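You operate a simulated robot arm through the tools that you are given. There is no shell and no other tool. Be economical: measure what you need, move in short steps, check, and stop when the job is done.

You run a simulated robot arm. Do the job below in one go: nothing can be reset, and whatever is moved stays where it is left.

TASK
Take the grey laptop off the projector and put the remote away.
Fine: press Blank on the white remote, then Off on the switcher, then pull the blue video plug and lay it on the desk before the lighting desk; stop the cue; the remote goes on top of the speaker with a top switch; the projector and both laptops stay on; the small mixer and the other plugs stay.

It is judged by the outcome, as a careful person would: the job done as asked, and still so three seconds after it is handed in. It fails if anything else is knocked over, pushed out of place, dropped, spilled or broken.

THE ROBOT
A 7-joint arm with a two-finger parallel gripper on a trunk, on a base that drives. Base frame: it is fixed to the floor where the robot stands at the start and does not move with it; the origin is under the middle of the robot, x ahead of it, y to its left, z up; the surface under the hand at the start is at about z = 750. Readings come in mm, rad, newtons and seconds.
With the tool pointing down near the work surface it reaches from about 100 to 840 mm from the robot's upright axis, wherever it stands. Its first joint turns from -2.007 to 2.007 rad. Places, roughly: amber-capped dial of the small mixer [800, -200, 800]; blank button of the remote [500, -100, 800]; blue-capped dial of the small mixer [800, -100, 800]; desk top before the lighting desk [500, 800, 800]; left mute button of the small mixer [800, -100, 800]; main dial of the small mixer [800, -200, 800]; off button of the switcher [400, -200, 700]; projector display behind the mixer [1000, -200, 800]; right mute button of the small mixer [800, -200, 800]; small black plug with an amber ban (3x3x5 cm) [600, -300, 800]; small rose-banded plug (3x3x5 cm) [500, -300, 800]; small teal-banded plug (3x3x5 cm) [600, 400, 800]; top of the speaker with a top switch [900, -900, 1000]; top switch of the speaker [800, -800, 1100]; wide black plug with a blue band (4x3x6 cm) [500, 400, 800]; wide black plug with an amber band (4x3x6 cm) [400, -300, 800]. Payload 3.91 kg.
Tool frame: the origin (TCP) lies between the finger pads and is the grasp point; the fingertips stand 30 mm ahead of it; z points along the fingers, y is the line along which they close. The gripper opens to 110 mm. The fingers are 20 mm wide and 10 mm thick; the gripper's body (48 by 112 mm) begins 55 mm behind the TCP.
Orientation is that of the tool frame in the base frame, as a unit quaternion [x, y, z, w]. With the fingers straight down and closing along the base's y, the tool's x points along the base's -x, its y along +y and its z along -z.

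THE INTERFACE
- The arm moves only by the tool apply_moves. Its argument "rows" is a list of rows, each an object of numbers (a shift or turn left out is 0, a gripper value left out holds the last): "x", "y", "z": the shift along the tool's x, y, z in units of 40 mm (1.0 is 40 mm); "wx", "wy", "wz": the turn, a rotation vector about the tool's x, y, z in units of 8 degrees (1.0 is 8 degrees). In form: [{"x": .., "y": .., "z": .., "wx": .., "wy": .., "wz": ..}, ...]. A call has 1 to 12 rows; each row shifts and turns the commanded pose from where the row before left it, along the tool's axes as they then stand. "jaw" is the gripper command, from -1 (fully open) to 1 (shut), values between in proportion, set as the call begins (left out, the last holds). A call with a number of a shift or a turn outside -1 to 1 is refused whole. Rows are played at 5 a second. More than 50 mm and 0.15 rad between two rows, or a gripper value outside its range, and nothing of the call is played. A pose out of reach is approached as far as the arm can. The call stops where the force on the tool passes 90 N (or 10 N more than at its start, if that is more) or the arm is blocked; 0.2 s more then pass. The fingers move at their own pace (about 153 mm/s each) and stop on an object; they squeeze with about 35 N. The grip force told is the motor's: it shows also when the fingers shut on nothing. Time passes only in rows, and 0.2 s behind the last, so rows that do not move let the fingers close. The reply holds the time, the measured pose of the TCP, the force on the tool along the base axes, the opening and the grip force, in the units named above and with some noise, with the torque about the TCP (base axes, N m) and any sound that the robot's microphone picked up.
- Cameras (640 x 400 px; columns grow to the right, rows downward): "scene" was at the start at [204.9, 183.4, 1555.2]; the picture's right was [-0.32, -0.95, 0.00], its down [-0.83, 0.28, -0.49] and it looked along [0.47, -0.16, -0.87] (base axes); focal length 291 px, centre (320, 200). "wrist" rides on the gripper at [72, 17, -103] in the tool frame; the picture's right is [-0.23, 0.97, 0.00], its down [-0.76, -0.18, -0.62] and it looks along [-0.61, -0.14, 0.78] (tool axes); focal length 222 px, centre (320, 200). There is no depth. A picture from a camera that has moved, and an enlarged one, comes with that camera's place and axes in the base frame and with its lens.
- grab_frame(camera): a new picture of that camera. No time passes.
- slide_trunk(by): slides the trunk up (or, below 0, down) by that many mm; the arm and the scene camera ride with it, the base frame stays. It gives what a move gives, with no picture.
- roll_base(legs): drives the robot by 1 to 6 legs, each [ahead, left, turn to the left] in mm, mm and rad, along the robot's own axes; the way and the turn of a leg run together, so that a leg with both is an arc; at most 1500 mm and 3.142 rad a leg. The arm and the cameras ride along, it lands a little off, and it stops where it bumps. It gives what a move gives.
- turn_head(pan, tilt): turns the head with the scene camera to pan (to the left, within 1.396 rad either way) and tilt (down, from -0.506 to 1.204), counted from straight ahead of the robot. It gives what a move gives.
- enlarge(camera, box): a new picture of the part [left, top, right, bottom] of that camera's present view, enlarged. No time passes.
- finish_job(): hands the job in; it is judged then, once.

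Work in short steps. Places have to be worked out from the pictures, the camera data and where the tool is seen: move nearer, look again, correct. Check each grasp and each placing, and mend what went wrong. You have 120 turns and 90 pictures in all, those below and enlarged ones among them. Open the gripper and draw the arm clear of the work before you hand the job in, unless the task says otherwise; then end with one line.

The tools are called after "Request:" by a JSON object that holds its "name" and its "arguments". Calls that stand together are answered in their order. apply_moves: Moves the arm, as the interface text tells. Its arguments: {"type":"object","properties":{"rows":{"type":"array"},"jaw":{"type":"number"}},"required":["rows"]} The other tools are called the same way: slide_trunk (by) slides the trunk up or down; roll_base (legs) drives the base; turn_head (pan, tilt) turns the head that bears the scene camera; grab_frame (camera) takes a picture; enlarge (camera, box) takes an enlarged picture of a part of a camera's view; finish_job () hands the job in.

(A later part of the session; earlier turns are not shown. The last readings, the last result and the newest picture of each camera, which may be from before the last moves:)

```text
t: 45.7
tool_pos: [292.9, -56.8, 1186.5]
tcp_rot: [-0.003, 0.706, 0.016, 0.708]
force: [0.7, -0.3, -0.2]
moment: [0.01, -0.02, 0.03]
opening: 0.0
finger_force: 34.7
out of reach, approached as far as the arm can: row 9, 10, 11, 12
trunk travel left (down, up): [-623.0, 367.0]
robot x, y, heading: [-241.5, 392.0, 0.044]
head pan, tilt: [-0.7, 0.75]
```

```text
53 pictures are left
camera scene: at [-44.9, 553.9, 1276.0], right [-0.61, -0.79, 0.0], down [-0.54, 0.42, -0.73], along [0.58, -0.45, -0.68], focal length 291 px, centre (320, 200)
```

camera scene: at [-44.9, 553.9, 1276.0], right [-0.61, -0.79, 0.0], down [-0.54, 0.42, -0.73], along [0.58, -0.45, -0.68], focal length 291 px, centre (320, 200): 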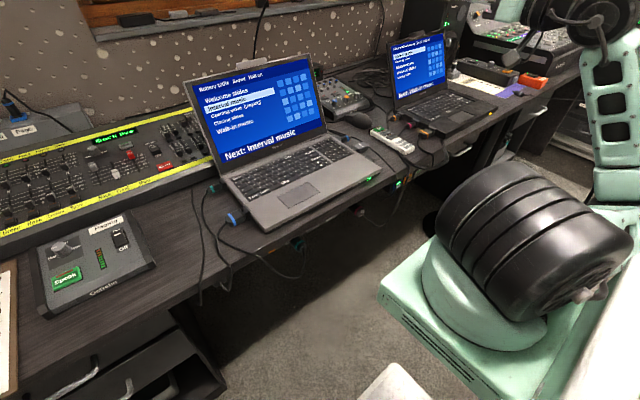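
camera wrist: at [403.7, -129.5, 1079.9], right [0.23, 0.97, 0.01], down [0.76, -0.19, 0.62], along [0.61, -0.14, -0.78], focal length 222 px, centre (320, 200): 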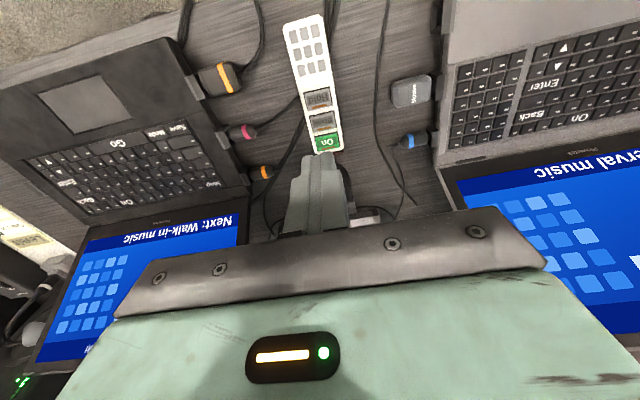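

Rather than fold the arm more, I'll lower the trunk, which also gives the camera a level view. First I shift the base 100 mm right and 50 mm back to line up and keep clear of the desk edge.

Request:
{"name": "roll_base", "arguments": {"legs": [[-45, -90, 0]]}}

Request:
{"name": "slide_trunk", "arguments": {"by": -330}}

Request:
{"name": "turn_head", "arguments": {"pan": -0.75, "tilt": 0.4}}

Request:
{"name": "grab_frame", "arguments": {"camera": "scene"}}

```text
t: 46.9
tool_pos: [252.3, -139.1, 1185.6]
tcp_rot: [-0.004, 0.707, 0.017, 0.707]
force: [-0.6, 0.5, -0.1]
moment: [0.0, 0.05, -0.02]
opening: 0.0
finger_force: 34.9
trunk travel left (down, up): [-623.0, 367.0]
robot x, y, heading: [-283.9, 312.8, 0.038]
head pan, tilt: [-0.7, 0.75]
stopped in leg 1: the robot was blocked; the commanded pose is now the measured one
```

```text
t: 50.2
tool_pos: [251.7, -141.4, 856.3]
tcp_rot: [-0.004, 0.707, 0.017, 0.707]
force: [0.0, 0.8, 0.7]
moment: [-0.02, -0.02, 0.01]
opening: 0.0
finger_force: 34.7
trunk travel left (down, up): [-293.0, 697.0]
robot x, y, heading: [-284.9, 311.7, 0.039]
head pan, tilt: [-0.7, 0.75]
```

```text
t: 51.0
tool_pos: [251.5, -141.4, 856.8]
tcp_rot: [-0.002, 0.707, 0.016, 0.707]
force: [0.2, -0.8, -1.1]
moment: [0.03, 0.06, 0.01]
opening: 0.1
finger_force: 35.4
trunk travel left (down, up): [-293.0, 697.0]
robot x, y, heading: [-286.0, 311.6, 0.035]
head pan, tilt: [-0.75, 0.4]
```

```text
52 pictures are left
camera scene: at [-80.2, 460.6, 976.9], right [-0.65, -0.76, 0.0], down [-0.3, 0.25, -0.92], along [0.7, -0.6, -0.39], focal length 291 px, centre (320, 200)
```

scene: 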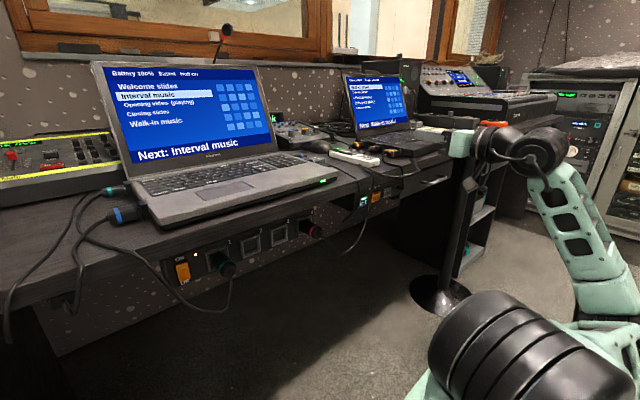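

Good view at near desk level. Enlarge the switcher region.

Request:
{"name": "enlarge", "arguments": {"camera": "scene", "box": [310, 140, 480, 250]}}

Request:
{"name": "enlarge", "arguments": {"camera": "wrist", "box": [0, 0, 640, 400]}}

```text
3.64 times, centred on (395, 195) of scene
camera zoom: at [-80.2, 460.6, 976.9], right [-0.65, -0.76, 0.0], down [-0.3, 0.25, -0.92], along [0.7, -0.6, -0.39], focal length 1058 px, centre (47, 218)
```

zoom: 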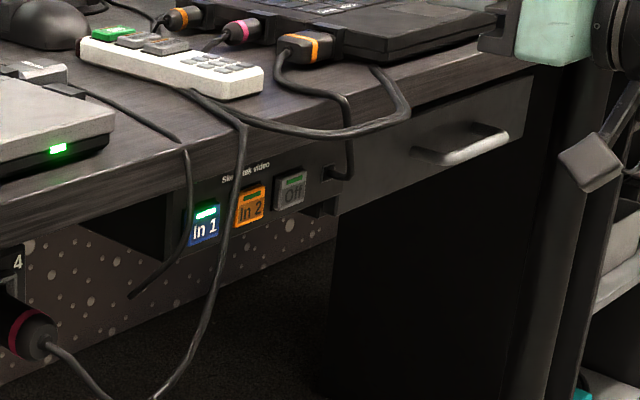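

```text
1.00 times, centred on (320, 200) of wrist (not enlarged: the box is as wide or as high as the picture)
camera zoom: at [148.5, -125.7, 784.3], right [-0.03, 0.97, 0.24], down [-0.62, -0.21, 0.76], along [0.79, -0.13, 0.6], focal length 222 px, centre (320, 200)
```

zoom: 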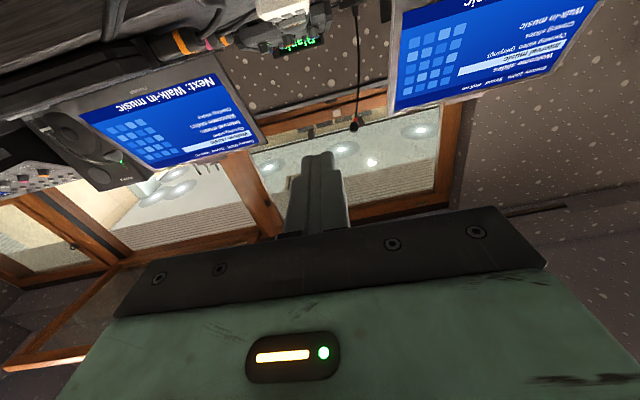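

Off is at about (372,-172,670), with hanging cables either side of it. I lower the trunk to bring the closed fingertips level and shift to y≈-170, staying ~80 mm short.

Request:
{"name": "slide_trunk", "arguments": {"by": -185}}

Request:
{"name": "apply_moves", "arguments": {"rows": [{"y": -0.35}, {"y": -0.35}, {}]}}

Request:
{"name": "grab_frame", "arguments": {"camera": "wrist"}}

Request:
{"name": "grab_frame", "arguments": {"camera": "scene"}}

```text
t: 53.1
tool_pos: [251.1, -141.1, 671.0]
tcp_rot: [-0.004, 0.707, 0.015, 0.707]
force: [0.4, 0.4, -0.8]
moment: [-0.01, 0.02, 0.04]
opening: 0.0
finger_force: 35.0
trunk travel left (down, up): [-108.0, 882.0]
robot x, y, heading: [-283.8, 313.4, 0.032]
head pan, tilt: [-0.75, 0.4]
```

```text
t: 53.9
tool_pos: [251.7, -141.2, 671.5]
tcp_rot: [-0.004, 0.707, 0.018, 0.707]
force: [0.1, 0.3, 0.1]
moment: [0.02, 0.02, 0.0]
opening: 0.0
finger_force: 34.7
out of reach, approached as far as the arm can: row 1, 2
trunk travel left (down, up): [-108.0, 882.0]
robot x, y, heading: [-281.5, 307.7, 0.039]
head pan, tilt: [-0.75, 0.4]
```

```text
49 pictures are left
camera wrist: at [148.5, -125.8, 599.4], right [-0.03, 0.97, 0.24], down [-0.62, -0.21, 0.76], along [0.79, -0.13, 0.6], focal length 222 px, centre (320, 200)
```

wrist: 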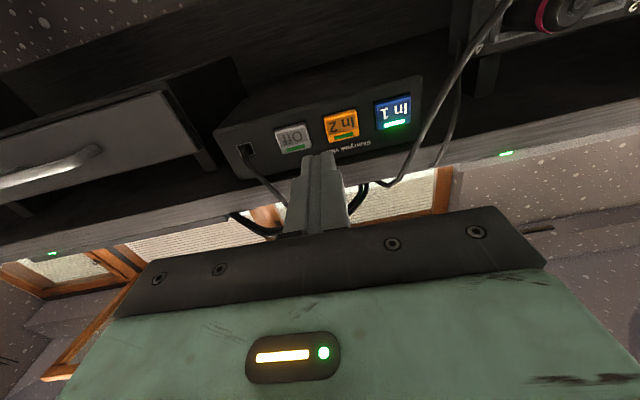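

```text
48 pictures are left
camera scene: at [-80.3, 460.5, 792.0], right [-0.65, -0.76, 0.0], down [-0.29, 0.25, -0.92], along [0.7, -0.6, -0.39], focal length 291 px, centre (320, 200)
```

scene: 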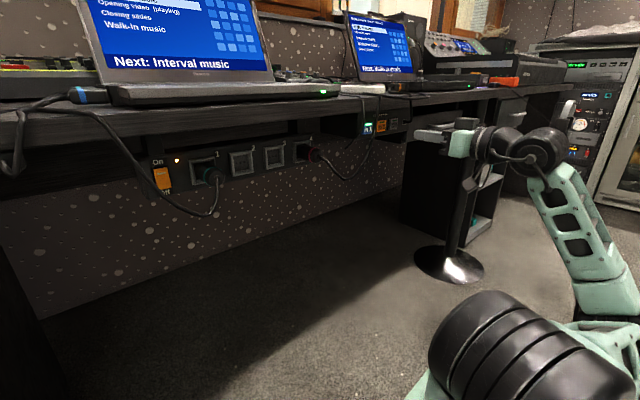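

The wrist view puts Off at (372,-169,682). I shift the base right 25 mm and up 11 mm.

Request:
{"name": "roll_base", "arguments": {"legs": [[0, -25, 0]]}}

Request:
{"name": "slide_trunk", "arguments": {"by": 11}}

Request:
{"name": "apply_moves", "arguments": {"rows": [{"z": 0.5}, {"z": 0.5}, {}]}}

Request:
{"name": "enlarge", "arguments": {"camera": "wrist", "box": [200, 50, 440, 250]}}

```text
t: 54.6
tool_pos: [253.6, -141.8, 670.8]
tcp_rot: [-0.003, 0.707, 0.016, 0.707]
force: [0.3, -0.3, 0.2]
moment: [0.01, -0.01, -0.01]
opening: 0.2
finger_force: 34.6
trunk travel left (down, up): [-108.0, 882.0]
robot x, y, heading: [-283.1, 308.4, 0.033]
head pan, tilt: [-0.75, 0.4]
stopped in leg 1: the robot was blocked; the commanded pose is now the measured one
```

```text
t: 55.2
tool_pos: [252.8, -142.8, 680.9]
tcp_rot: [-0.004, 0.707, 0.017, 0.707]
force: [-0.4, 0.0, -0.6]
moment: [-0.04, 0.03, -0.01]
opening: 0.0
finger_force: 34.9
trunk travel left (down, up): [-119.0, 871.0]
robot x, y, heading: [-283.2, 311.9, 0.036]
head pan, tilt: [-0.75, 0.4]
```

```text
t: 56.0
tool_pos: [294.6, -137.0, 681.3]
tcp_rot: [-0.005, 0.706, 0.023, 0.707]
force: [0.0, -0.2, -0.1]
moment: [-0.02, -0.02, 0.02]
opening: 0.0
finger_force: 34.8
trunk travel left (down, up): [-119.0, 871.0]
robot x, y, heading: [-282.4, 310.9, 0.034]
head pan, tilt: [-0.75, 0.4]
```

```text
2.00 times, centred on (320, 150) of wrist
camera zoom: at [190.6, -122.6, 608.8], right [-0.04, 0.97, 0.25], down [-0.62, -0.22, 0.76], along [0.79, -0.13, 0.6], focal length 444 px, centre (320, 300)
```

zoom: 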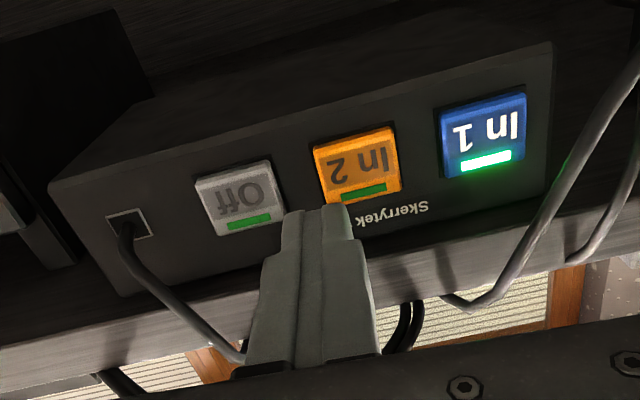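

Off still at (372,-171,682). I shift the tool 35 mm to the right and check for cable clearance.

Request:
{"name": "apply_moves", "arguments": {"rows": [{"y": -0.3}, {"y": -0.3}, {"y": -0.27}, {}]}}

Request:
{"name": "enlarge", "arguments": {"camera": "wrist", "box": [200, 50, 440, 250]}}

```text
t: 57.0
tool_pos: [304.4, -140.0, 680.1]
tcp_rot: [-0.015, 0.705, 0.035, 0.708]
force: [0.8, -0.3, -0.4]
moment: [-0.02, -0.01, 0.0]
opening: 0.2
finger_force: 34.9
out of reach, approached as far as the arm can: row 2, 3
trunk travel left (down, up): [-119.0, 871.0]
robot x, y, heading: [-283.3, 308.9, 0.036]
head pan, tilt: [-0.75, 0.4]
```

```text
2.00 times, centred on (320, 150) of wrist
camera zoom: at [201.1, -128.0, 607.8], right [-0.07, 0.96, 0.26], down [-0.61, -0.24, 0.75], along [0.79, -0.1, 0.61], focal length 444 px, centre (320, 300)
```

zoom: 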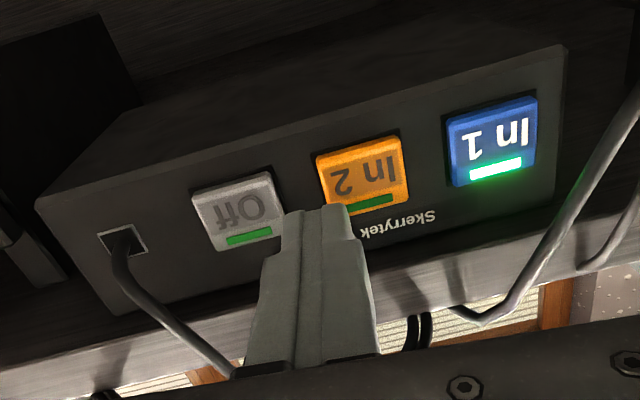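

The arm is at a joint limit sideways; I turn the base slightly right instead, which moves the hand ~30 mm right and straightens its yaw.

Request:
{"name": "roll_base", "arguments": {"legs": [[10, 0, -0.058]]}}

Request:
{"name": "enlarge", "arguments": {"camera": "wrist", "box": [200, 50, 440, 250]}}

```text
t: 57.8
tool_pos: [296.6, -173.1, 679.1]
tcp_rot: [-0.002, 0.707, 0.018, 0.707]
force: [0.2, -1.1, -0.3]
moment: [-0.02, -0.05, 0.02]
opening: 0.0
finger_force: 35.1
trunk travel left (down, up): [-119.0, 871.0]
robot x, y, heading: [-273.4, 300.8, -0.006]
head pan, tilt: [-0.75, 0.4]
```

```text
2.00 times, centred on (320, 150) of wrist
camera zoom: at [193.5, -156.7, 607.8], right [-0.03, 0.97, 0.25], down [-0.62, -0.21, 0.76], along [0.79, -0.14, 0.6], focal length 444 px, centre (320, 300)
```

zoom: 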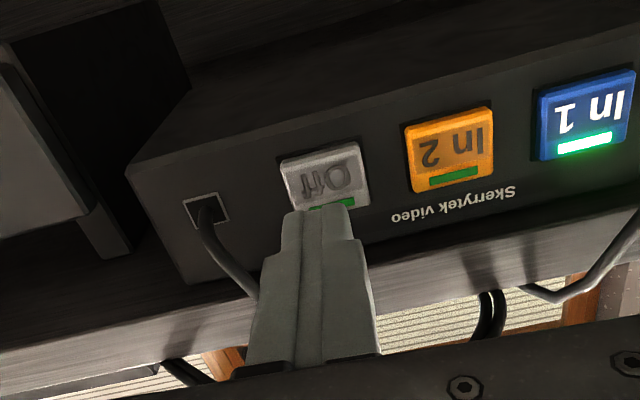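

Aligned with Off. I advance and press in small steps.

Request:
{"name": "apply_moves", "arguments": {"rows": [{"x": -0.05, "z": 0.3}, {"z": 0.3}, {"z": 0.2}, {}]}}

Request:
{"name": "enlarge", "arguments": {"camera": "wrist", "box": [200, 50, 440, 250]}}

```text
t: 58.8
tool_pos: [331.3, -171.1, 681.4]
tcp_rot: [-0.001, 0.707, 0.018, 0.707]
force: [-0.3, 0.5, -0.7]
moment: [0.04, 0.0, -0.02]
opening: 0.0
finger_force: 34.9
trunk travel left (down, up): [-119.0, 871.0]
robot x, y, heading: [-273.5, 300.5, -0.006]
head pan, tilt: [-0.75, 0.4]
```

```text
2.00 times, centred on (320, 150) of wrist
camera zoom: at [228.2, -155.2, 609.5], right [-0.03, 0.97, 0.25], down [-0.62, -0.21, 0.76], along [0.79, -0.13, 0.6], focal length 444 px, centre (320, 300)
```

zoom: 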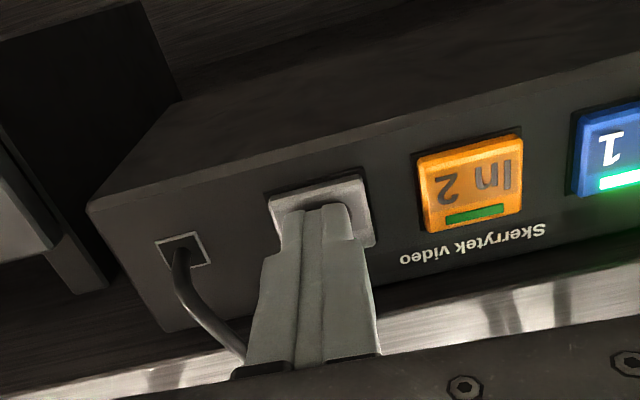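

The tip is centred on Off and nearly touching. I push in by small steps.

Request:
{"name": "apply_moves", "arguments": {"rows": [{"z": 0.08}, {"z": 0.08}, {"z": 0.08}, {}]}}

Request:
{"name": "enlarge", "arguments": {"camera": "wrist", "box": [200, 50, 440, 250]}}

```text
t: 59.5
tool_pos: [337.8, -168.8, 682.2]
tcp_rot: [-0.001, 0.703, 0.028, 0.711]
force: [-126.3, -3.4, -25.4]
moment: [0.18, 1.48, -0.61]
opening: 0.1
finger_force: 35.6
trunk travel left (down, up): [-119.0, 871.0]
robot x, y, heading: [-273.4, 306.3, -0.009]
head pan, tilt: [-0.75, 0.4]
heard: click
stopped in row 3: the force on the tool passed its limit at 113 N (the readings are from after the stop); the commanded pose is now the measured one
```

```text
2.00 times, centred on (320, 150) of wrist
camera zoom: at [235.6, -153.5, 609.6], right [-0.04, 0.96, 0.26], down [-0.62, -0.23, 0.75], along [0.78, -0.13, 0.61], focal length 444 px, centre (320, 300)
```

zoom: 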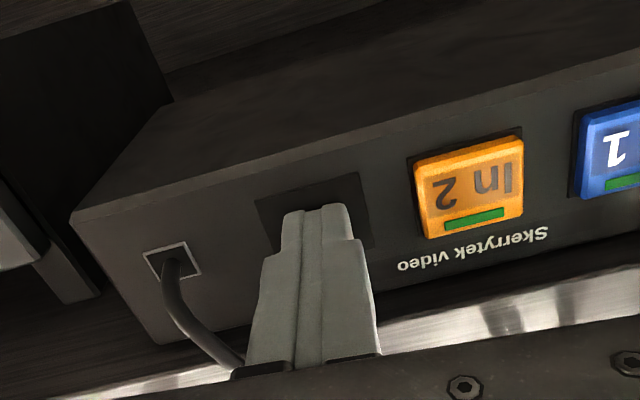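

Off clicked and In 1 went dark. I back the fingers straight out and check.

Request:
{"name": "apply_moves", "arguments": {"rows": [{"z": -0.3}, {"z": -0.5}, {"z": -0.6}, {}]}}

Request:
{"name": "enlarge", "arguments": {"camera": "wrist", "box": [200, 50, 440, 250]}}

```text
t: 60.7
tool_pos: [301.8, -149.5, 680.9]
tcp_rot: [-0.022, 0.705, 0.045, 0.708]
force: [-0.1, -0.8, 0.0]
moment: [0.02, -0.02, -0.01]
opening: 0.0
finger_force: 34.9
trunk travel left (down, up): [-119.0, 871.0]
robot x, y, heading: [-269.5, 304.8, -0.01]
head pan, tilt: [-0.75, 0.4]
stopped in row 4: the arm was blocked; the commanded pose is now the measured one
```

```text
2.00 times, centred on (320, 150) of wrist
camera zoom: at [197.5, -140.3, 609.3], right [-0.09, 0.96, 0.26], down [-0.61, -0.26, 0.75], along [0.79, -0.09, 0.61], focal length 444 px, centre (320, 300)
```

zoom: 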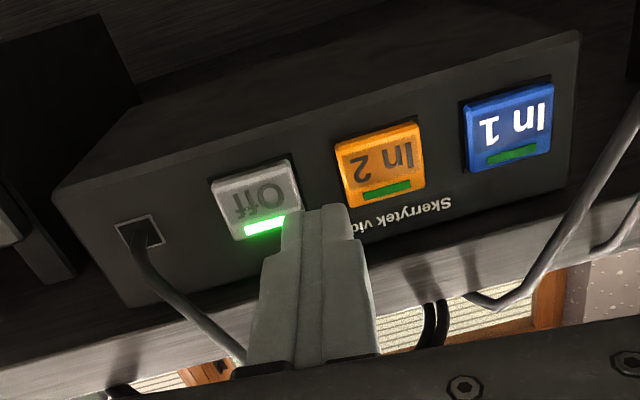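

Off is lit, so the switcher is done. The arm is at its limit for retracting, so I turn the base slightly right to draw the fingers away from the desk edge.

Request:
{"name": "roll_base", "arguments": {"legs": [[-10, 0, -0.1]]}}

Request:
{"name": "grab_frame", "arguments": {"camera": "wrist"}}

```text
t: 61.4
tool_pos: [300.2, -160.6, 682.1]
tcp_rot: [-0.019, 0.705, 0.043, 0.708]
force: [-0.2, 1.0, -0.2]
moment: [0.0, 0.04, -0.01]
opening: 0.2
finger_force: 34.6
trunk travel left (down, up): [-119.0, 871.0]
robot x, y, heading: [-270.7, 299.2, -0.022]
head pan, tilt: [-0.75, 0.4]
stopped in leg 1: the robot was blocked; the commanded pose is now the measured one
```

```text
41 pictures are left
camera wrist: at [196.4, -149.6, 609.3], right [-0.08, 0.96, 0.26], down [-0.61, -0.26, 0.75], along [0.79, -0.09, 0.61], focal length 222 px, centre (320, 200)
```

wrist: 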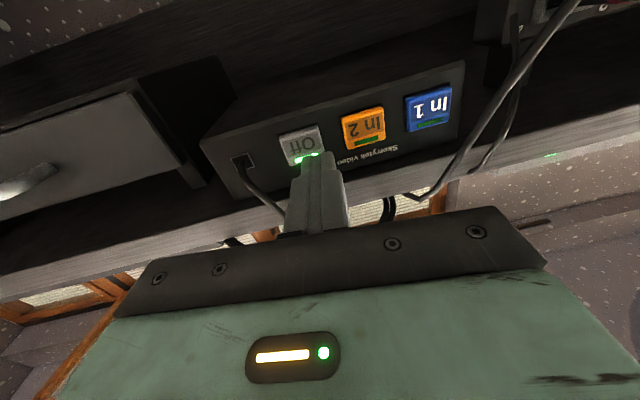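

The base is blocked that way. Instead I pitch the fingers downward (which draws the tips back from the desk) before raising.

Request:
{"name": "apply_moves", "arguments": {"rows": [{"wy": 0.9}, {"wy": 0.9}, {"wy": 0.9}, {"wy": 0.9}, {"wy": 0.9}, {"wy": 0.9}, {}]}}

Request:
{"name": "grab_frame", "arguments": {"camera": "wrist"}}

```text
t: 63.0
tool_pos: [299.4, -160.9, 682.0]
tcp_rot: [-0.033, 0.916, 0.031, 0.398]
force: [-0.1, 0.4, 0.5]
moment: [-0.01, 0.02, 0.02]
opening: 0.0
finger_force: 34.9
trunk travel left (down, up): [-119.0, 871.0]
robot x, y, heading: [-269.3, 299.2, -0.018]
head pan, tilt: [-0.75, 0.4]
```

```text
40 pictures are left
camera wrist: at [173.6, -154.7, 699.9], right [0.07, 0.98, 0.2], down [0.08, -0.2, 0.98], along [0.99, -0.05, -0.09], focal length 222 px, centre (320, 200)
```

wrist: 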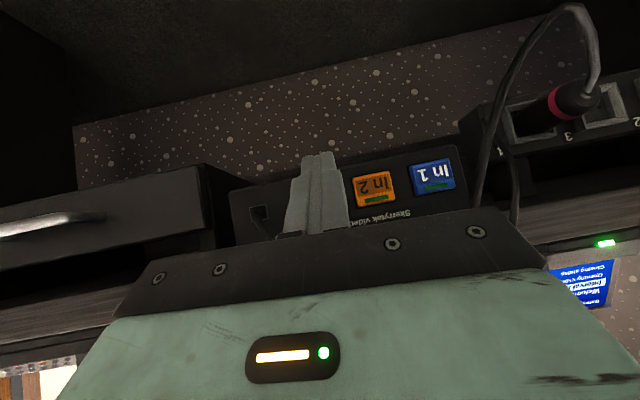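

Tips are now back a bit; I retract along base -x by ~60 mm.

Request:
{"name": "apply_moves", "arguments": {"rows": [{"x": 0.34, "z": -0.37}, {"x": 0.34, "z": -0.37}, {"x": 0.34, "z": -0.37}, {}]}}

```text
t: 64.0
tool_pos: [238.5, -167.6, 683.2]
tcp_rot: [-0.032, 0.916, 0.032, 0.398]
force: [0.7, 0.0, 0.7]
moment: [0.01, 0.01, 0.0]
opening: 0.1
finger_force: 34.4
trunk travel left (down, up): [-119.0, 871.0]
robot x, y, heading: [-271.6, 297.9, -0.018]
head pan, tilt: [-0.75, 0.4]
```

Clear. I raise the trunk and head toward the blue plug: base left and slightly forward.

Request:
{"name": "slide_trunk", "arguments": {"by": 500}}

Request:
{"name": "roll_base", "arguments": {"legs": [[60, 0, 0], [0, 230, 0]]}}

Request:
{"name": "turn_head", "arguments": {"pan": 0.0, "tilt": 0.9}}

Request:
{"name": "grab_frame", "arguments": {"camera": "scene"}}

```text
refused: 500 is not a number from -400 to 400
```

```text
t: 66.3
tool_pos: [303.8, 67.8, 683.1]
tcp_rot: [-0.035, 0.916, 0.032, 0.399]
force: [0.5, -0.4, -0.1]
moment: [-0.02, -0.01, 0.02]
opening: 0.0
finger_force: 35.5
trunk travel left (down, up): [-119.0, 871.0]
robot x, y, heading: [-209.3, 532.1, -0.016]
head pan, tilt: [-0.75, 0.4]
```

```text
t: 67.4
tool_pos: [305.6, 68.4, 683.5]
tcp_rot: [-0.035, 0.916, 0.032, 0.399]
force: [0.2, 0.2, -0.9]
moment: [-0.02, 0.03, 0.01]
opening: 0.0
finger_force: 35.2
trunk travel left (down, up): [-119.0, 871.0]
robot x, y, heading: [-205.0, 534.2, -0.017]
head pan, tilt: [0.0, 0.901]
```

```text
39 pictures are left
camera scene: at [16.3, 732.0, 760.2], right [-0.02, -1.0, 0.0], down [-0.78, 0.01, -0.62], along [0.62, -0.01, -0.78], focal length 291 px, centre (320, 200)
```

scene: 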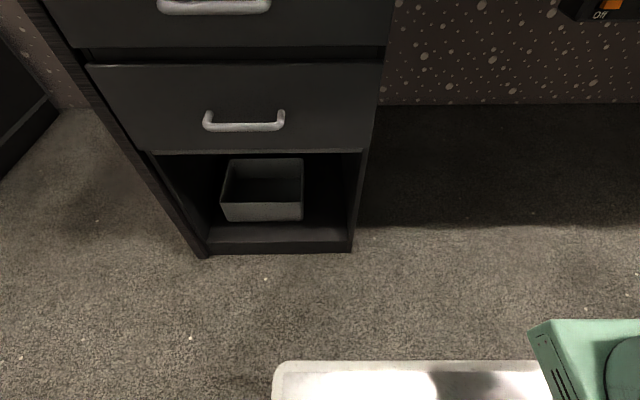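

The trunk slide was refused (limit 400) and the base moved with the hand low; readings show no contact. I back off 40 mm and then raise the trunk in two steps.

Request:
{"name": "roll_base", "arguments": {"legs": [[-45, 0, 0]]}}

Request:
{"name": "slide_trunk", "arguments": {"by": 400}}

Request:
{"name": "slide_trunk", "arguments": {"by": 120}}

Request:
{"name": "grab_frame", "arguments": {"camera": "scene"}}

```text
t: 68.3
tool_pos: [258.2, 68.4, 683.3]
tcp_rot: [-0.034, 0.916, 0.032, 0.399]
force: [0.6, 0.2, 0.2]
moment: [0.0, 0.02, -0.01]
opening: 0.1
finger_force: 34.4
trunk travel left (down, up): [-119.0, 871.0]
robot x, y, heading: [-250.5, 528.7, -0.013]
head pan, tilt: [0.0, 0.901]
```

```text
t: 72.2
tool_pos: [257.9, 68.4, 1081.3]
tcp_rot: [-0.035, 0.916, 0.032, 0.398]
force: [-0.4, 0.2, 0.2]
moment: [0.0, 0.0, 0.04]
opening: 0.0
finger_force: 34.9
trunk travel left (down, up): [-519.0, 471.0]
robot x, y, heading: [-252.9, 534.0, -0.014]
head pan, tilt: [0.0, 0.901]
```

```text
t: 73.7
tool_pos: [258.0, 69.0, 1203.2]
tcp_rot: [-0.035, 0.916, 0.033, 0.398]
force: [0.3, 0.3, -0.2]
moment: [0.03, 0.01, -0.03]
opening: 0.1
finger_force: 34.9
trunk travel left (down, up): [-639.0, 351.0]
robot x, y, heading: [-251.7, 534.0, -0.018]
head pan, tilt: [0.0, 0.901]
```

```text
38 pictures are left
camera scene: at [-29.9, 732.8, 1280.1], right [-0.02, -1.0, 0.0], down [-0.78, 0.01, -0.62], along [0.62, -0.01, -0.78], focal length 291 px, centre (320, 200)
```

scene: 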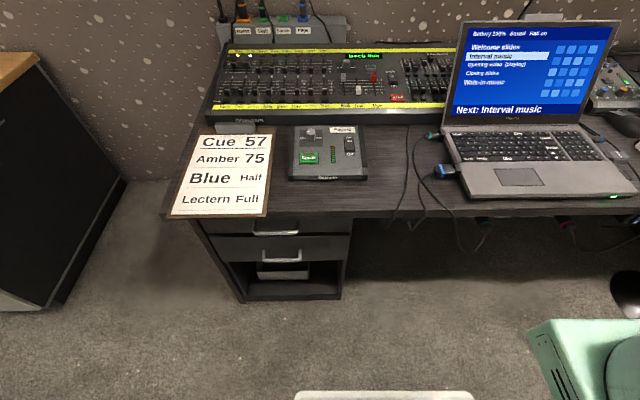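

The plug lies at about (464,417); the free desk before the lighting desk is around (515,540). I move the hand left and then rotate it to point down with the jaws closing along base x.

Request:
{"name": "apply_moves", "arguments": {"jaw": -0.4, "rows": [{"y": 0.9}, {"y": 0.9}, {"y": 0.9}, {"y": 0.9}, {"y": 0.9}, {"y": 0.9}, {"y": 0.9}, {"y": 0.9}, {}]}}

Request:
{"name": "apply_moves", "arguments": {"rows": [{"wx": 0.3586, "wy": 0.3036, "wz": 0.79}, {"wx": 0.3586, "wy": 0.3036, "wz": 0.79}, {"wx": 0.3586, "wy": 0.3036, "wz": 0.79}, {"wx": 0.3586, "wy": 0.3036, "wz": 0.79}, {"wx": 0.3586, "wy": 0.3036, "wz": 0.79}, {"wx": 0.3586, "wy": 0.3036, "wz": 0.79}, {"wx": 0.3586, "wy": 0.3036, "wz": 0.79}]}}

Request:
{"name": "apply_moves", "arguments": {"rows": [{"wx": 0.3586, "wy": 0.3036, "wz": 0.79}, {"wx": 0.3586, "wy": 0.3036, "wz": 0.79}, {"wx": 0.3586, "wy": 0.3036, "wz": 0.79}, {"wx": 0.3586, "wy": 0.3036, "wz": 0.79}, {"wx": 0.3586, "wy": 0.3036, "wz": 0.79}, {"wx": 0.3586, "wy": 0.3036, "wz": 0.79}, {"wx": 0.3586, "wy": 0.3036, "wz": 0.79}]}}

```text
t: 75.7
tool_pos: [253.5, 347.6, 1205.6]
tcp_rot: [-0.034, 0.916, 0.033, 0.398]
force: [0.0, 0.3, 0.6]
moment: [0.02, 0.01, 0.01]
opening: 76.9
finger_force: 0.0
out of reach, approached as far as the arm can: row 7, 8
trunk travel left (down, up): [-639.0, 351.0]
robot x, y, heading: [-247.6, 533.5, -0.018]
head pan, tilt: [0.0, 0.901]
```

```text
t: 77.3
tool_pos: [250.8, 347.6, 1203.5]
tcp_rot: [0.374, 0.9, 0.018, 0.221]
force: [-0.3, -0.3, -0.1]
moment: [-0.01, -0.06, -0.03]
opening: 77.3
finger_force: 0.0
trunk travel left (down, up): [-639.0, 351.0]
robot x, y, heading: [-254.8, 533.1, -0.017]
head pan, tilt: [0.0, 0.901]
```

```text
t: 78.9
tool_pos: [252.5, 348.0, 1203.4]
tcp_rot: [0.709, 0.706, 0.0, 0.0]
force: [0.2, -0.1, 0.5]
moment: [-0.04, -0.04, 0.02]
opening: 76.9
finger_force: 0.2
trunk travel left (down, up): [-639.0, 351.0]
robot x, y, heading: [-249.6, 534.6, -0.016]
head pan, tilt: [0.0, 0.901]
```

Orientation is exact. Now I move above the plug and look.

Request:
{"name": "apply_moves", "arguments": {"rows": [{"x": 0.25, "y": 0.66, "z": 0.65}, {"x": 0.25, "y": 0.66, "z": 0.65}, {"x": 0.25, "y": 0.66, "z": 0.65}, {"x": 0.25, "y": 0.66, "z": 0.65}, {"x": 0.25, "y": 0.66, "z": 0.65}, {"x": 0.25, "y": 0.66, "z": 0.65}, {"x": 0.25, "y": 0.66, "z": 0.65}, {"x": 0.25, "y": 0.66, "z": 0.65}, {}]}}

Request:
{"name": "grab_frame", "arguments": {"camera": "wrist"}}

Request:
{"name": "enlarge", "arguments": {"camera": "scene", "box": [350, 100, 530, 260]}}

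```text
t: 80.9
tool_pos: [461.9, 426.0, 997.8]
tcp_rot: [0.708, 0.706, -0.001, 0.0]
force: [-0.3, 0.2, -0.3]
moment: [0.03, -0.01, -0.05]
opening: 76.9
finger_force: 0.0
trunk travel left (down, up): [-639.0, 351.0]
robot x, y, heading: [-251.5, 531.6, -0.015]
head pan, tilt: [0.0, 0.901]
```

```text
37 pictures are left
camera wrist: at [479.9, 499.9, 1100.1], right [0.97, -0.23, 0.0], down [-0.18, -0.76, 0.62], along [-0.14, -0.61, -0.78], focal length 222 px, centre (320, 200)
```

wrist: 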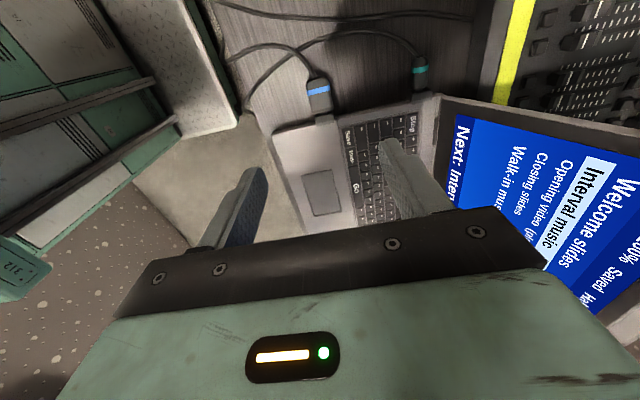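

```text
2.50 times, centred on (440, 180) of scene
camera zoom: at [-29.9, 732.8, 1280.1], right [-0.02, -1.0, 0.0], down [-0.78, 0.01, -0.62], along [0.62, -0.01, -0.78], focal length 728 px, centre (20, 250)
```

zoom: 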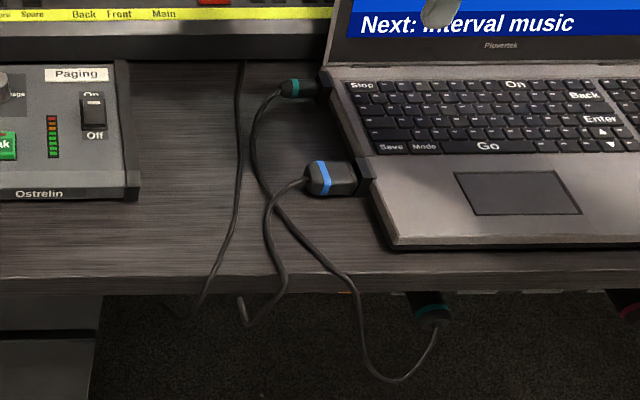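

Both cameras agree: plug body centre (461,421). I descend part way over it and check.

Request:
{"name": "apply_moves", "arguments": {"rows": [{"x": -0.1, "z": 0.8}, {"z": 0.8}, {"z": 0.8}, {"z": 0.8}, {"z": 0.8}, {}]}}

Request:
{"name": "grab_frame", "arguments": {"camera": "wrist"}}

```text
t: 82.3
tool_pos: [460.8, 421.9, 834.6]
tcp_rot: [0.709, 0.706, 0.0, -0.001]
force: [0.3, 0.2, 0.4]
moment: [0.01, 0.0, -0.01]
opening: 77.1
finger_force: 0.0
trunk travel left (down, up): [-639.0, 351.0]
robot x, y, heading: [-250.6, 531.4, -0.016]
head pan, tilt: [0.0, 0.901]
```

```text
35 pictures are left
camera wrist: at [478.4, 493.7, 937.9], right [0.97, -0.23, 0.0], down [-0.18, -0.76, 0.62], along [-0.14, -0.61, -0.78], focal length 222 px, centre (320, 200)
```

wrist: 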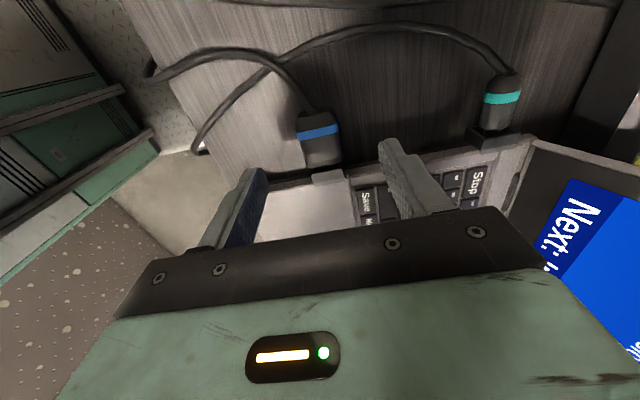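

Alignment is good. I descend to TCP z≈788 and close on the plug.

Request:
{"name": "apply_moves", "arguments": {"rows": [{"z": 0.5}, {"z": 0.4}, {"z": 0.26}, {}]}}

Request:
{"name": "apply_moves", "arguments": {"jaw": 1, "rows": [{}, {}, {}, {}]}}

Request:
{"name": "grab_frame", "arguments": {"camera": "wrist"}}

```text
t: 83.3
tool_pos: [462.7, 421.6, 788.9]
tcp_rot: [0.709, 0.706, -0.001, 0.001]
force: [-0.3, 0.5, -0.1]
moment: [0.01, -0.01, 0.01]
opening: 77.0
finger_force: 0.2
trunk travel left (down, up): [-639.0, 351.0]
robot x, y, heading: [-250.7, 533.2, -0.019]
head pan, tilt: [0.0, 0.901]
```

```text
t: 84.3
tool_pos: [461.0, 422.1, 788.8]
tcp_rot: [0.708, 0.706, -0.001, 0.0]
force: [-7.8, 1.1, -1.1]
moment: [0.08, 0.16, -0.01]
opening: 34.7
finger_force: 35.2
trunk travel left (down, up): [-639.0, 351.0]
robot x, y, heading: [-251.2, 529.9, -0.016]
head pan, tilt: [0.0, 0.901]
```

```text
34 pictures are left
camera wrist: at [478.7, 494.4, 892.1], right [0.97, -0.23, 0.0], down [-0.18, -0.76, 0.62], along [-0.14, -0.61, -0.78], focal length 222 px, centre (320, 200)
```

wrist: 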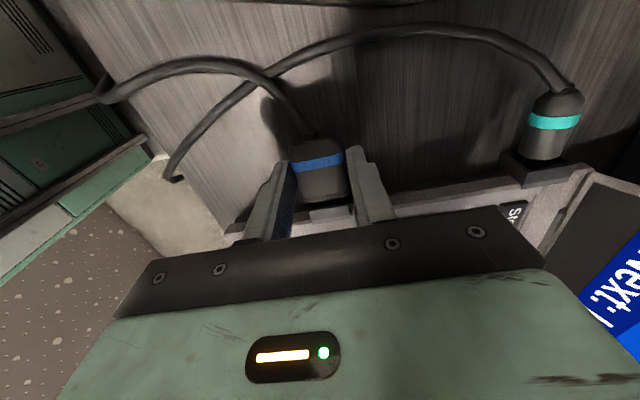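

Plug gripped (34.7 mm). I pull it out along +y in small steps.

Request:
{"name": "apply_moves", "arguments": {"rows": [{"x": 0.2}, {"x": 0.25}, {"x": 0.25}, {"x": 0.25}, {"x": 0.25}, {"x": 0.25}, {}]}}

Request:
{"name": "grab_frame", "arguments": {"camera": "wrist"}}

Request:
{"name": "enlarge", "arguments": {"camera": "scene", "box": [350, 100, 530, 260]}}

```text
t: 85.9
tool_pos: [463.6, 481.8, 787.8]
tcp_rot: [0.709, 0.705, -0.001, 0.001]
force: [0.0, -0.2, 0.4]
moment: [-0.01, 0.02, 0.0]
opening: 35.0
finger_force: 35.4
trunk travel left (down, up): [-639.0, 351.0]
robot x, y, heading: [-245.5, 532.1, -0.018]
head pan, tilt: [0.0, 0.901]
```

```text
33 pictures are left
camera wrist: at [481.1, 553.7, 891.1], right [0.97, -0.23, 0.0], down [-0.18, -0.76, 0.62], along [-0.14, -0.61, -0.78], focal length 222 px, centre (320, 200)
```

wrist: 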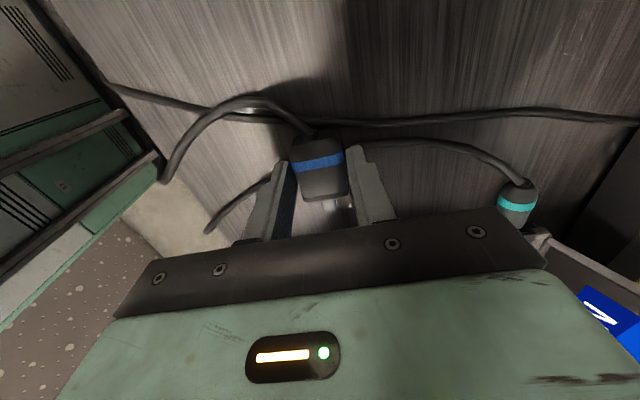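

```text
2.50 times, centred on (440, 180) of scene
camera zoom: at [-29.8, 732.8, 1280.1], right [-0.02, -1.0, 0.0], down [-0.78, 0.01, -0.62], along [0.62, -0.01, -0.78], focal length 728 px, centre (20, 250)
```

zoom: 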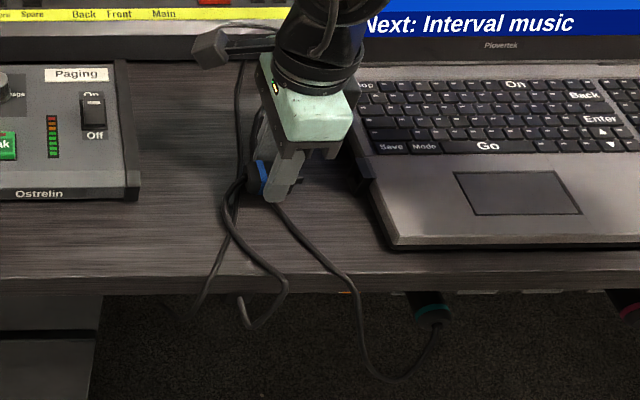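

The plug is free and held. I lift 40 mm, carry it left to a clear spot at about (415,570) ahead of the lighting desk, and lower again.

Request:
{"name": "apply_moves", "arguments": {"rows": [{"z": -0.6}, {"z": -0.6}, {"x": 0.5, "y": -0.3}, {"x": 0.5, "y": -0.3}, {"x": 0.6, "y": -0.3}, {"x": 0.6, "y": -0.3}, {}]}}

Request:
{"name": "grab_frame", "arguments": {"camera": "wrist"}}

Request:
{"name": "enlarge", "arguments": {"camera": "scene", "box": [320, 100, 500, 260]}}

```text
t: 87.5
tool_pos: [414.9, 569.3, 836.6]
tcp_rot: [0.708, 0.706, -0.001, 0.0]
force: [-0.1, -0.7, -0.1]
moment: [0.04, 0.0, -0.01]
opening: 34.8
finger_force: 34.9
trunk travel left (down, up): [-639.0, 351.0]
robot x, y, heading: [-248.3, 533.3, -0.015]
head pan, tilt: [0.0, 0.901]
```

```text
31 pictures are left
camera wrist: at [432.1, 641.9, 939.4], right [0.97, -0.23, 0.0], down [-0.18, -0.76, 0.62], along [-0.14, -0.61, -0.78], focal length 222 px, centre (320, 200)
```

wrist: 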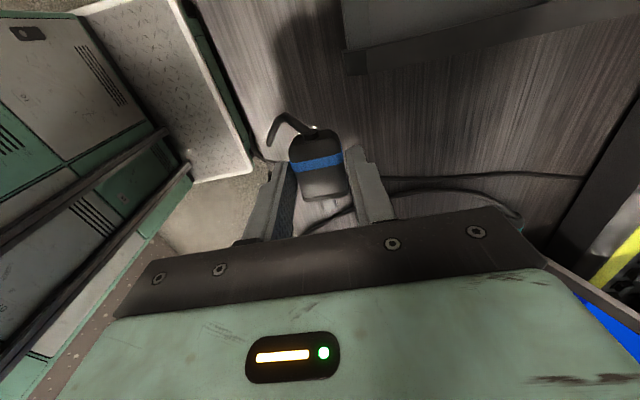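

```text
2.50 times, centred on (410, 180) of scene
camera zoom: at [-29.8, 732.8, 1280.1], right [-0.02, -1.0, 0.0], down [-0.78, 0.01, -0.62], along [0.62, -0.01, -0.78], focal length 728 px, centre (95, 250)
```

zoom: 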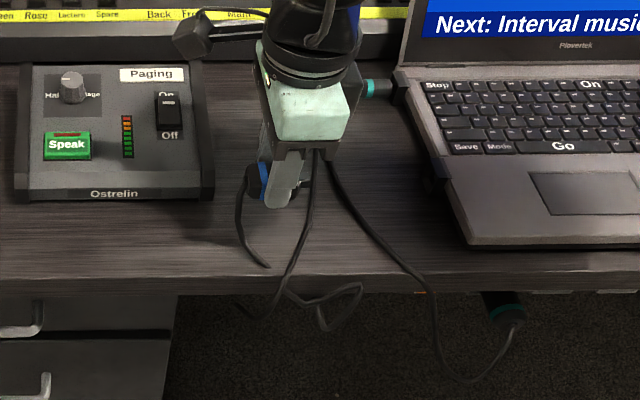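

Position looks clear. I lower to the desk in steps until light contact.

Request:
{"name": "apply_moves", "arguments": {"rows": [{"z": 0.5}, {"z": 0.5}, {"z": 0.15}, {}]}}

Request:
{"name": "apply_moves", "arguments": {"rows": [{"z": 0.05}, {"z": 0.05}, {}]}}

```text
t: 88.5
tool_pos: [414.5, 570.8, 790.2]
tcp_rot: [0.709, 0.706, 0.0, -0.001]
force: [-0.1, -0.3, -1.0]
moment: [0.01, 0.01, 0.04]
opening: 34.6
finger_force: 35.0
trunk travel left (down, up): [-639.0, 351.0]
robot x, y, heading: [-245.9, 531.0, -0.015]
head pan, tilt: [0.0, 0.901]
```

```text
t: 89.3
tool_pos: [414.3, 569.9, 787.2]
tcp_rot: [0.709, 0.706, 0.0, 0.0]
force: [0.2, -0.2, -0.6]
moment: [-0.01, 0.01, -0.01]
opening: 35.1
finger_force: 35.0
trunk travel left (down, up): [-639.0, 351.0]
robot x, y, heading: [-247.8, 533.3, -0.016]
head pan, tilt: [0.0, 0.901]
```

No contact yet; a few more millimetres.

Request:
{"name": "apply_moves", "arguments": {"rows": [{"z": 0.05}, {"z": 0.05}, {"z": 0.05}, {}]}}

```text
t: 90.3
tool_pos: [416.6, 570.0, 782.3]
tcp_rot: [0.708, 0.706, 0.001, 0.001]
force: [-3.7, -2.5, 30.2]
moment: [-0.04, 0.16, -0.01]
opening: 34.8
finger_force: 34.4
trunk travel left (down, up): [-639.0, 351.0]
robot x, y, heading: [-252.4, 532.2, -0.015]
head pan, tilt: [0.0, 0.901]
```

Contact reached. I open the jaws and lift away.

Request:
{"name": "apply_moves", "arguments": {"jaw": -0.2, "rows": [{"z": -0.04}, {}, {}]}}

Request:
{"name": "apply_moves", "arguments": {"rows": [{"z": -0.3}, {"z": -0.6}, {"z": -0.8}, {"z": -0.8}, {"z": -0.8}, {}]}}

Request:
{"name": "grab_frame", "arguments": {"camera": "wrist"}}

Request:
{"name": "grab_frame", "arguments": {"camera": "scene"}}

```text
t: 91.1
tool_pos: [414.4, 569.7, 782.1]
tcp_rot: [0.709, 0.706, 0.0, 0.001]
force: [-0.1, -0.1, -0.1]
moment: [0.0, 0.0, -0.02]
opening: 66.3
finger_force: 0.0
trunk travel left (down, up): [-639.0, 351.0]
robot x, y, heading: [-248.5, 537.4, -0.018]
head pan, tilt: [0.0, 0.901]
```

```text
t: 92.5
tool_pos: [412.8, 572.2, 912.0]
tcp_rot: [0.708, 0.707, -0.001, 0.0]
force: [-0.1, 0.0, 0.0]
moment: [-0.02, -0.03, -0.02]
opening: 66.1
finger_force: 0.1
trunk travel left (down, up): [-639.0, 351.0]
robot x, y, heading: [-254.5, 532.3, -0.015]
head pan, tilt: [0.0, 0.901]
```

```text
29 pictures are left
camera wrist: at [430.5, 644.8, 1015.5], right [0.97, -0.23, 0.0], down [-0.18, -0.76, 0.62], along [-0.14, -0.61, -0.78], focal length 222 px, centre (320, 200)
```

wrist: 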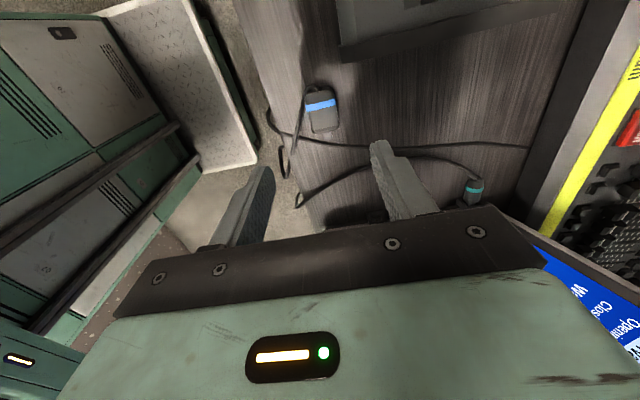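

```text
28 pictures are left
camera scene: at [-29.8, 732.8, 1280.1], right [-0.02, -1.0, 0.0], down [-0.78, 0.01, -0.62], along [0.62, -0.01, -0.78], focal length 291 px, centre (320, 200)
```

scene: 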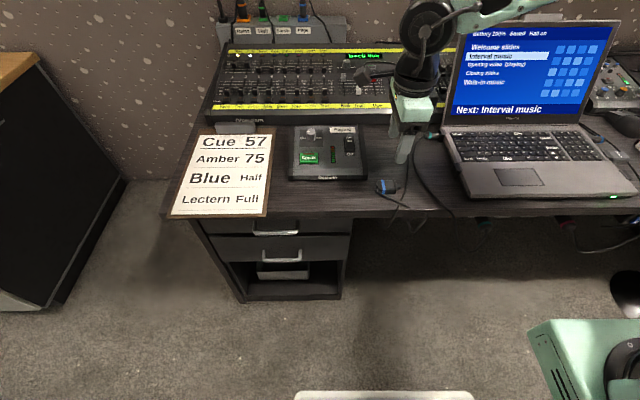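

The plug is lying on the desk before the lighting desk and the cable is slack. Next is Stop on the grey laptop: I raise the hand, rotate it back, close it, and drive a bit nearer.

Request:
{"name": "apply_moves", "arguments": {"jaw": 1, "rows": [{"z": -0.9, "wz": -0.95}, {"z": -0.9, "wz": -0.95}, {"z": -0.9, "wz": -0.95}, {"wz": -0.95}, {"wz": -0.95}, {"wz": -0.95}, {"wz": -0.95}, {"wz": -0.95}, {"wz": -0.95}, {"wz": -0.95}, {"wz": -0.95}, {"wz": -0.8}]}}

Request:
{"name": "roll_base", "arguments": {"legs": [[140, 0, 0]]}}

Request:
{"name": "turn_head", "arguments": {"pan": -0.4, "tilt": 0.9}}

Request:
{"name": "enlarge", "arguments": {"camera": "scene", "box": [240, 60, 480, 210]}}

```text
t: 95.1
tool_pos: [414.2, 570.5, 1022.0]
tcp_rot: [-0.001, 1.0, -0.001, -0.001]
force: [-0.6, -0.3, 0.7]
moment: [-0.04, -0.03, -0.02]
opening: 0.0
finger_force: 35.2
trunk travel left (down, up): [-639.0, 351.0]
robot x, y, heading: [-251.6, 535.4, -0.014]
head pan, tilt: [0.0, 0.901]
```

```text
t: 96.4
tool_pos: [550.2, 569.2, 1022.9]
tcp_rot: [0.0, 1.0, -0.001, 0.0]
force: [-1.0, -0.8, 0.6]
moment: [0.02, 0.02, 0.0]
opening: 0.0
finger_force: 35.2
trunk travel left (down, up): [-639.0, 351.0]
robot x, y, heading: [-116.2, 534.1, -0.014]
head pan, tilt: [0.0, 0.901]
```

```text
t: 97.3
tool_pos: [550.3, 568.4, 1021.9]
tcp_rot: [0.0, 1.0, -0.001, 0.0]
force: [-0.1, 0.9, -0.7]
moment: [0.04, 0.01, 0.03]
opening: 0.0
finger_force: 35.0
trunk travel left (down, up): [-639.0, 351.0]
robot x, y, heading: [-115.1, 534.9, -0.019]
head pan, tilt: [-0.4, 0.901]
```

```text
2.67 times, centred on (360, 135) of scene
camera zoom: at [99.3, 701.9, 1280.1], right [-0.4, -0.92, 0.0], down [-0.72, 0.32, -0.62], along [0.57, -0.25, -0.78], focal length 776 px, centre (213, 373)
```

zoom: 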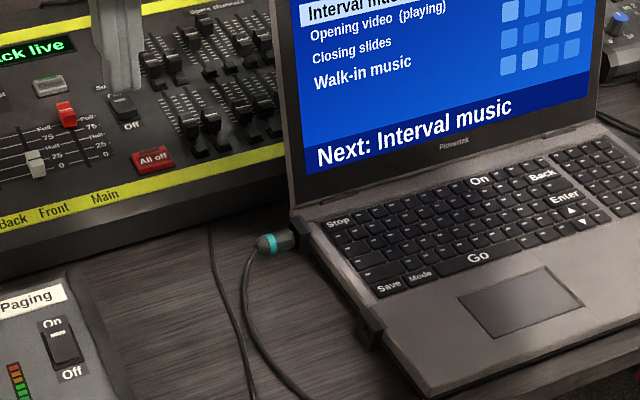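

Stop is at about (588,353,778). I move the hand over to y≈353 and tilt it 15° so that its near tip edge presses the key.

Request:
{"name": "apply_moves", "arguments": {"rows": [{"y": -0.9}, {"y": -0.9}, {"y": -0.9}, {"y": -0.9}, {"y": -0.9}, {"y": -0.88}, {"wy": -0.94, "z": 0.5}, {"wy": -0.94, "z": 0.6}, {"z": 0.6}, {}]}}

Request:
{"name": "grab_frame", "arguments": {"camera": "wrist"}}

```text
t: 99.5
tool_pos: [560.0, 351.3, 955.4]
tcp_rot: [0.0, 0.991, -0.001, 0.131]
force: [-0.6, -0.1, -0.4]
moment: [0.01, -0.03, -0.02]
opening: 0.0
finger_force: 35.0
trunk travel left (down, up): [-639.0, 351.0]
robot x, y, heading: [-117.0, 528.1, -0.017]
head pan, tilt: [-0.4, 0.901]
```

```text
26 pictures are left
camera wrist: at [463.4, 369.1, 1036.0], right [0.22, 0.97, 0.06], down [0.57, -0.18, 0.8], along [0.79, -0.14, -0.6], focal length 222 px, centre (320, 200)
```

wrist: 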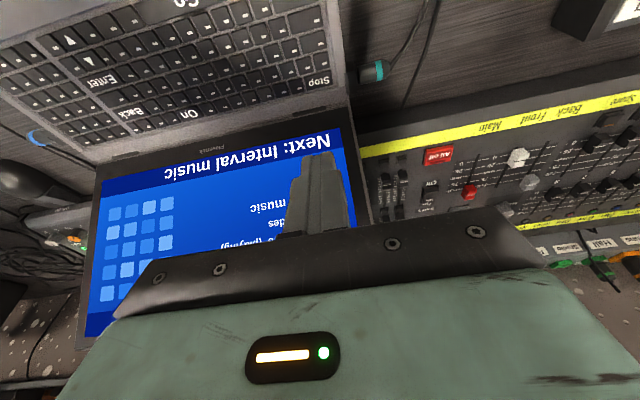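

The wrist view agrees: Stop at (587,355). I descend to ~20 mm above it and check.

Request:
{"name": "apply_moves", "arguments": {"rows": [{"x": 0.03, "y": 0.07, "z": 0.8}, {"x": 0.03, "z": 0.8}, {"x": 0.03, "z": 0.8}, {"x": 0.02, "z": 0.8}, {}]}}

Request:
{"name": "enlarge", "arguments": {"camera": "wrist", "box": [240, 60, 400, 200]}}

Request:
{"name": "enlarge", "arguments": {"camera": "scene", "box": [300, 80, 420, 180]}}

```text
t: 100.7
tool_pos: [589.9, 357.1, 829.9]
tcp_rot: [0.001, 0.991, -0.002, 0.132]
force: [0.4, 1.2, -0.2]
moment: [0.04, -0.02, -0.01]
opening: 0.0
finger_force: 34.8
trunk travel left (down, up): [-639.0, 351.0]
robot x, y, heading: [-116.0, 533.0, -0.02]
head pan, tilt: [-0.4, 0.901]
```

```text
2.86 times, centred on (320, 130) of wrist
camera zoom: at [493.9, 373.7, 911.4], right [0.22, 0.97, 0.06], down [0.57, -0.18, 0.8], along [0.79, -0.14, -0.6], focal length 635 px, centre (320, 400)
```

zoom: 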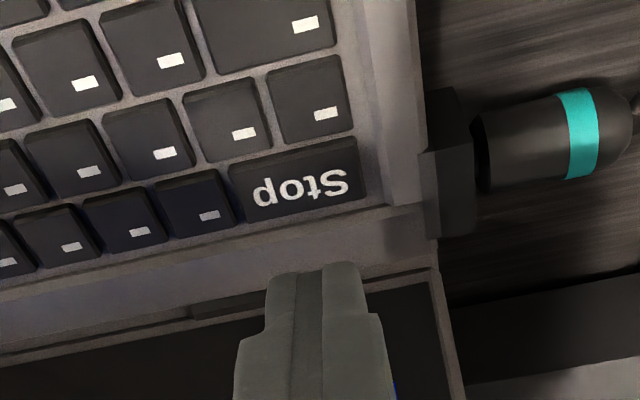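

```text
4.00 times, centred on (360, 130) of scene
camera zoom: at [99.2, 701.8, 1280.1], right [-0.4, -0.92, 0.0], down [-0.72, 0.32, -0.62], along [0.57, -0.25, -0.78], focal length 1164 px, centre (160, 480)
```

zoom: 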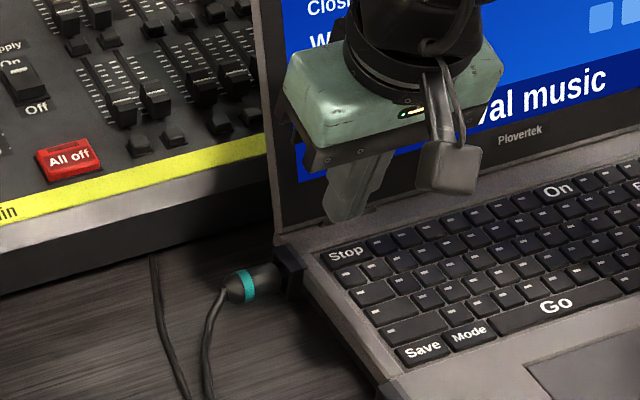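

Key top is nearer z≈768, centre (590,356). I lower to just above it and then press in ~3 mm steps.

Request:
{"name": "apply_moves", "arguments": {"rows": [{"x": 0.05, "z": 0.3}, {"x": 0.05, "y": -0.03, "z": 0.28}, {}]}}

Request:
{"name": "enlarge", "arguments": {"camera": "wrist", "box": [240, 60, 400, 200]}}

```text
t: 101.5
tool_pos: [591.8, 356.0, 808.6]
tcp_rot: [0.0, 0.991, -0.001, 0.132]
force: [-4.1, -1.2, 9.5]
moment: [-0.02, 0.06, 0.07]
opening: 0.0
finger_force: 34.8
trunk travel left (down, up): [-639.0, 351.0]
robot x, y, heading: [-116.5, 530.9, -0.015]
head pan, tilt: [-0.4, 0.901]
heard: click
```

```text
2.86 times, centred on (320, 130) of wrist
camera zoom: at [496.2, 373.3, 888.8], right [0.22, 0.97, 0.06], down [0.57, -0.18, 0.8], along [0.79, -0.14, -0.6], focal length 635 px, centre (320, 400)
```

zoom: 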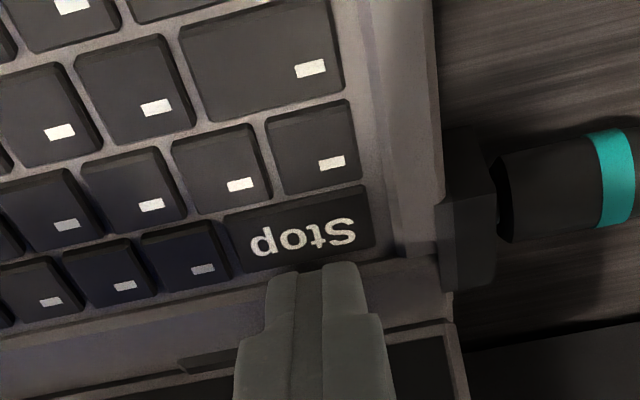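

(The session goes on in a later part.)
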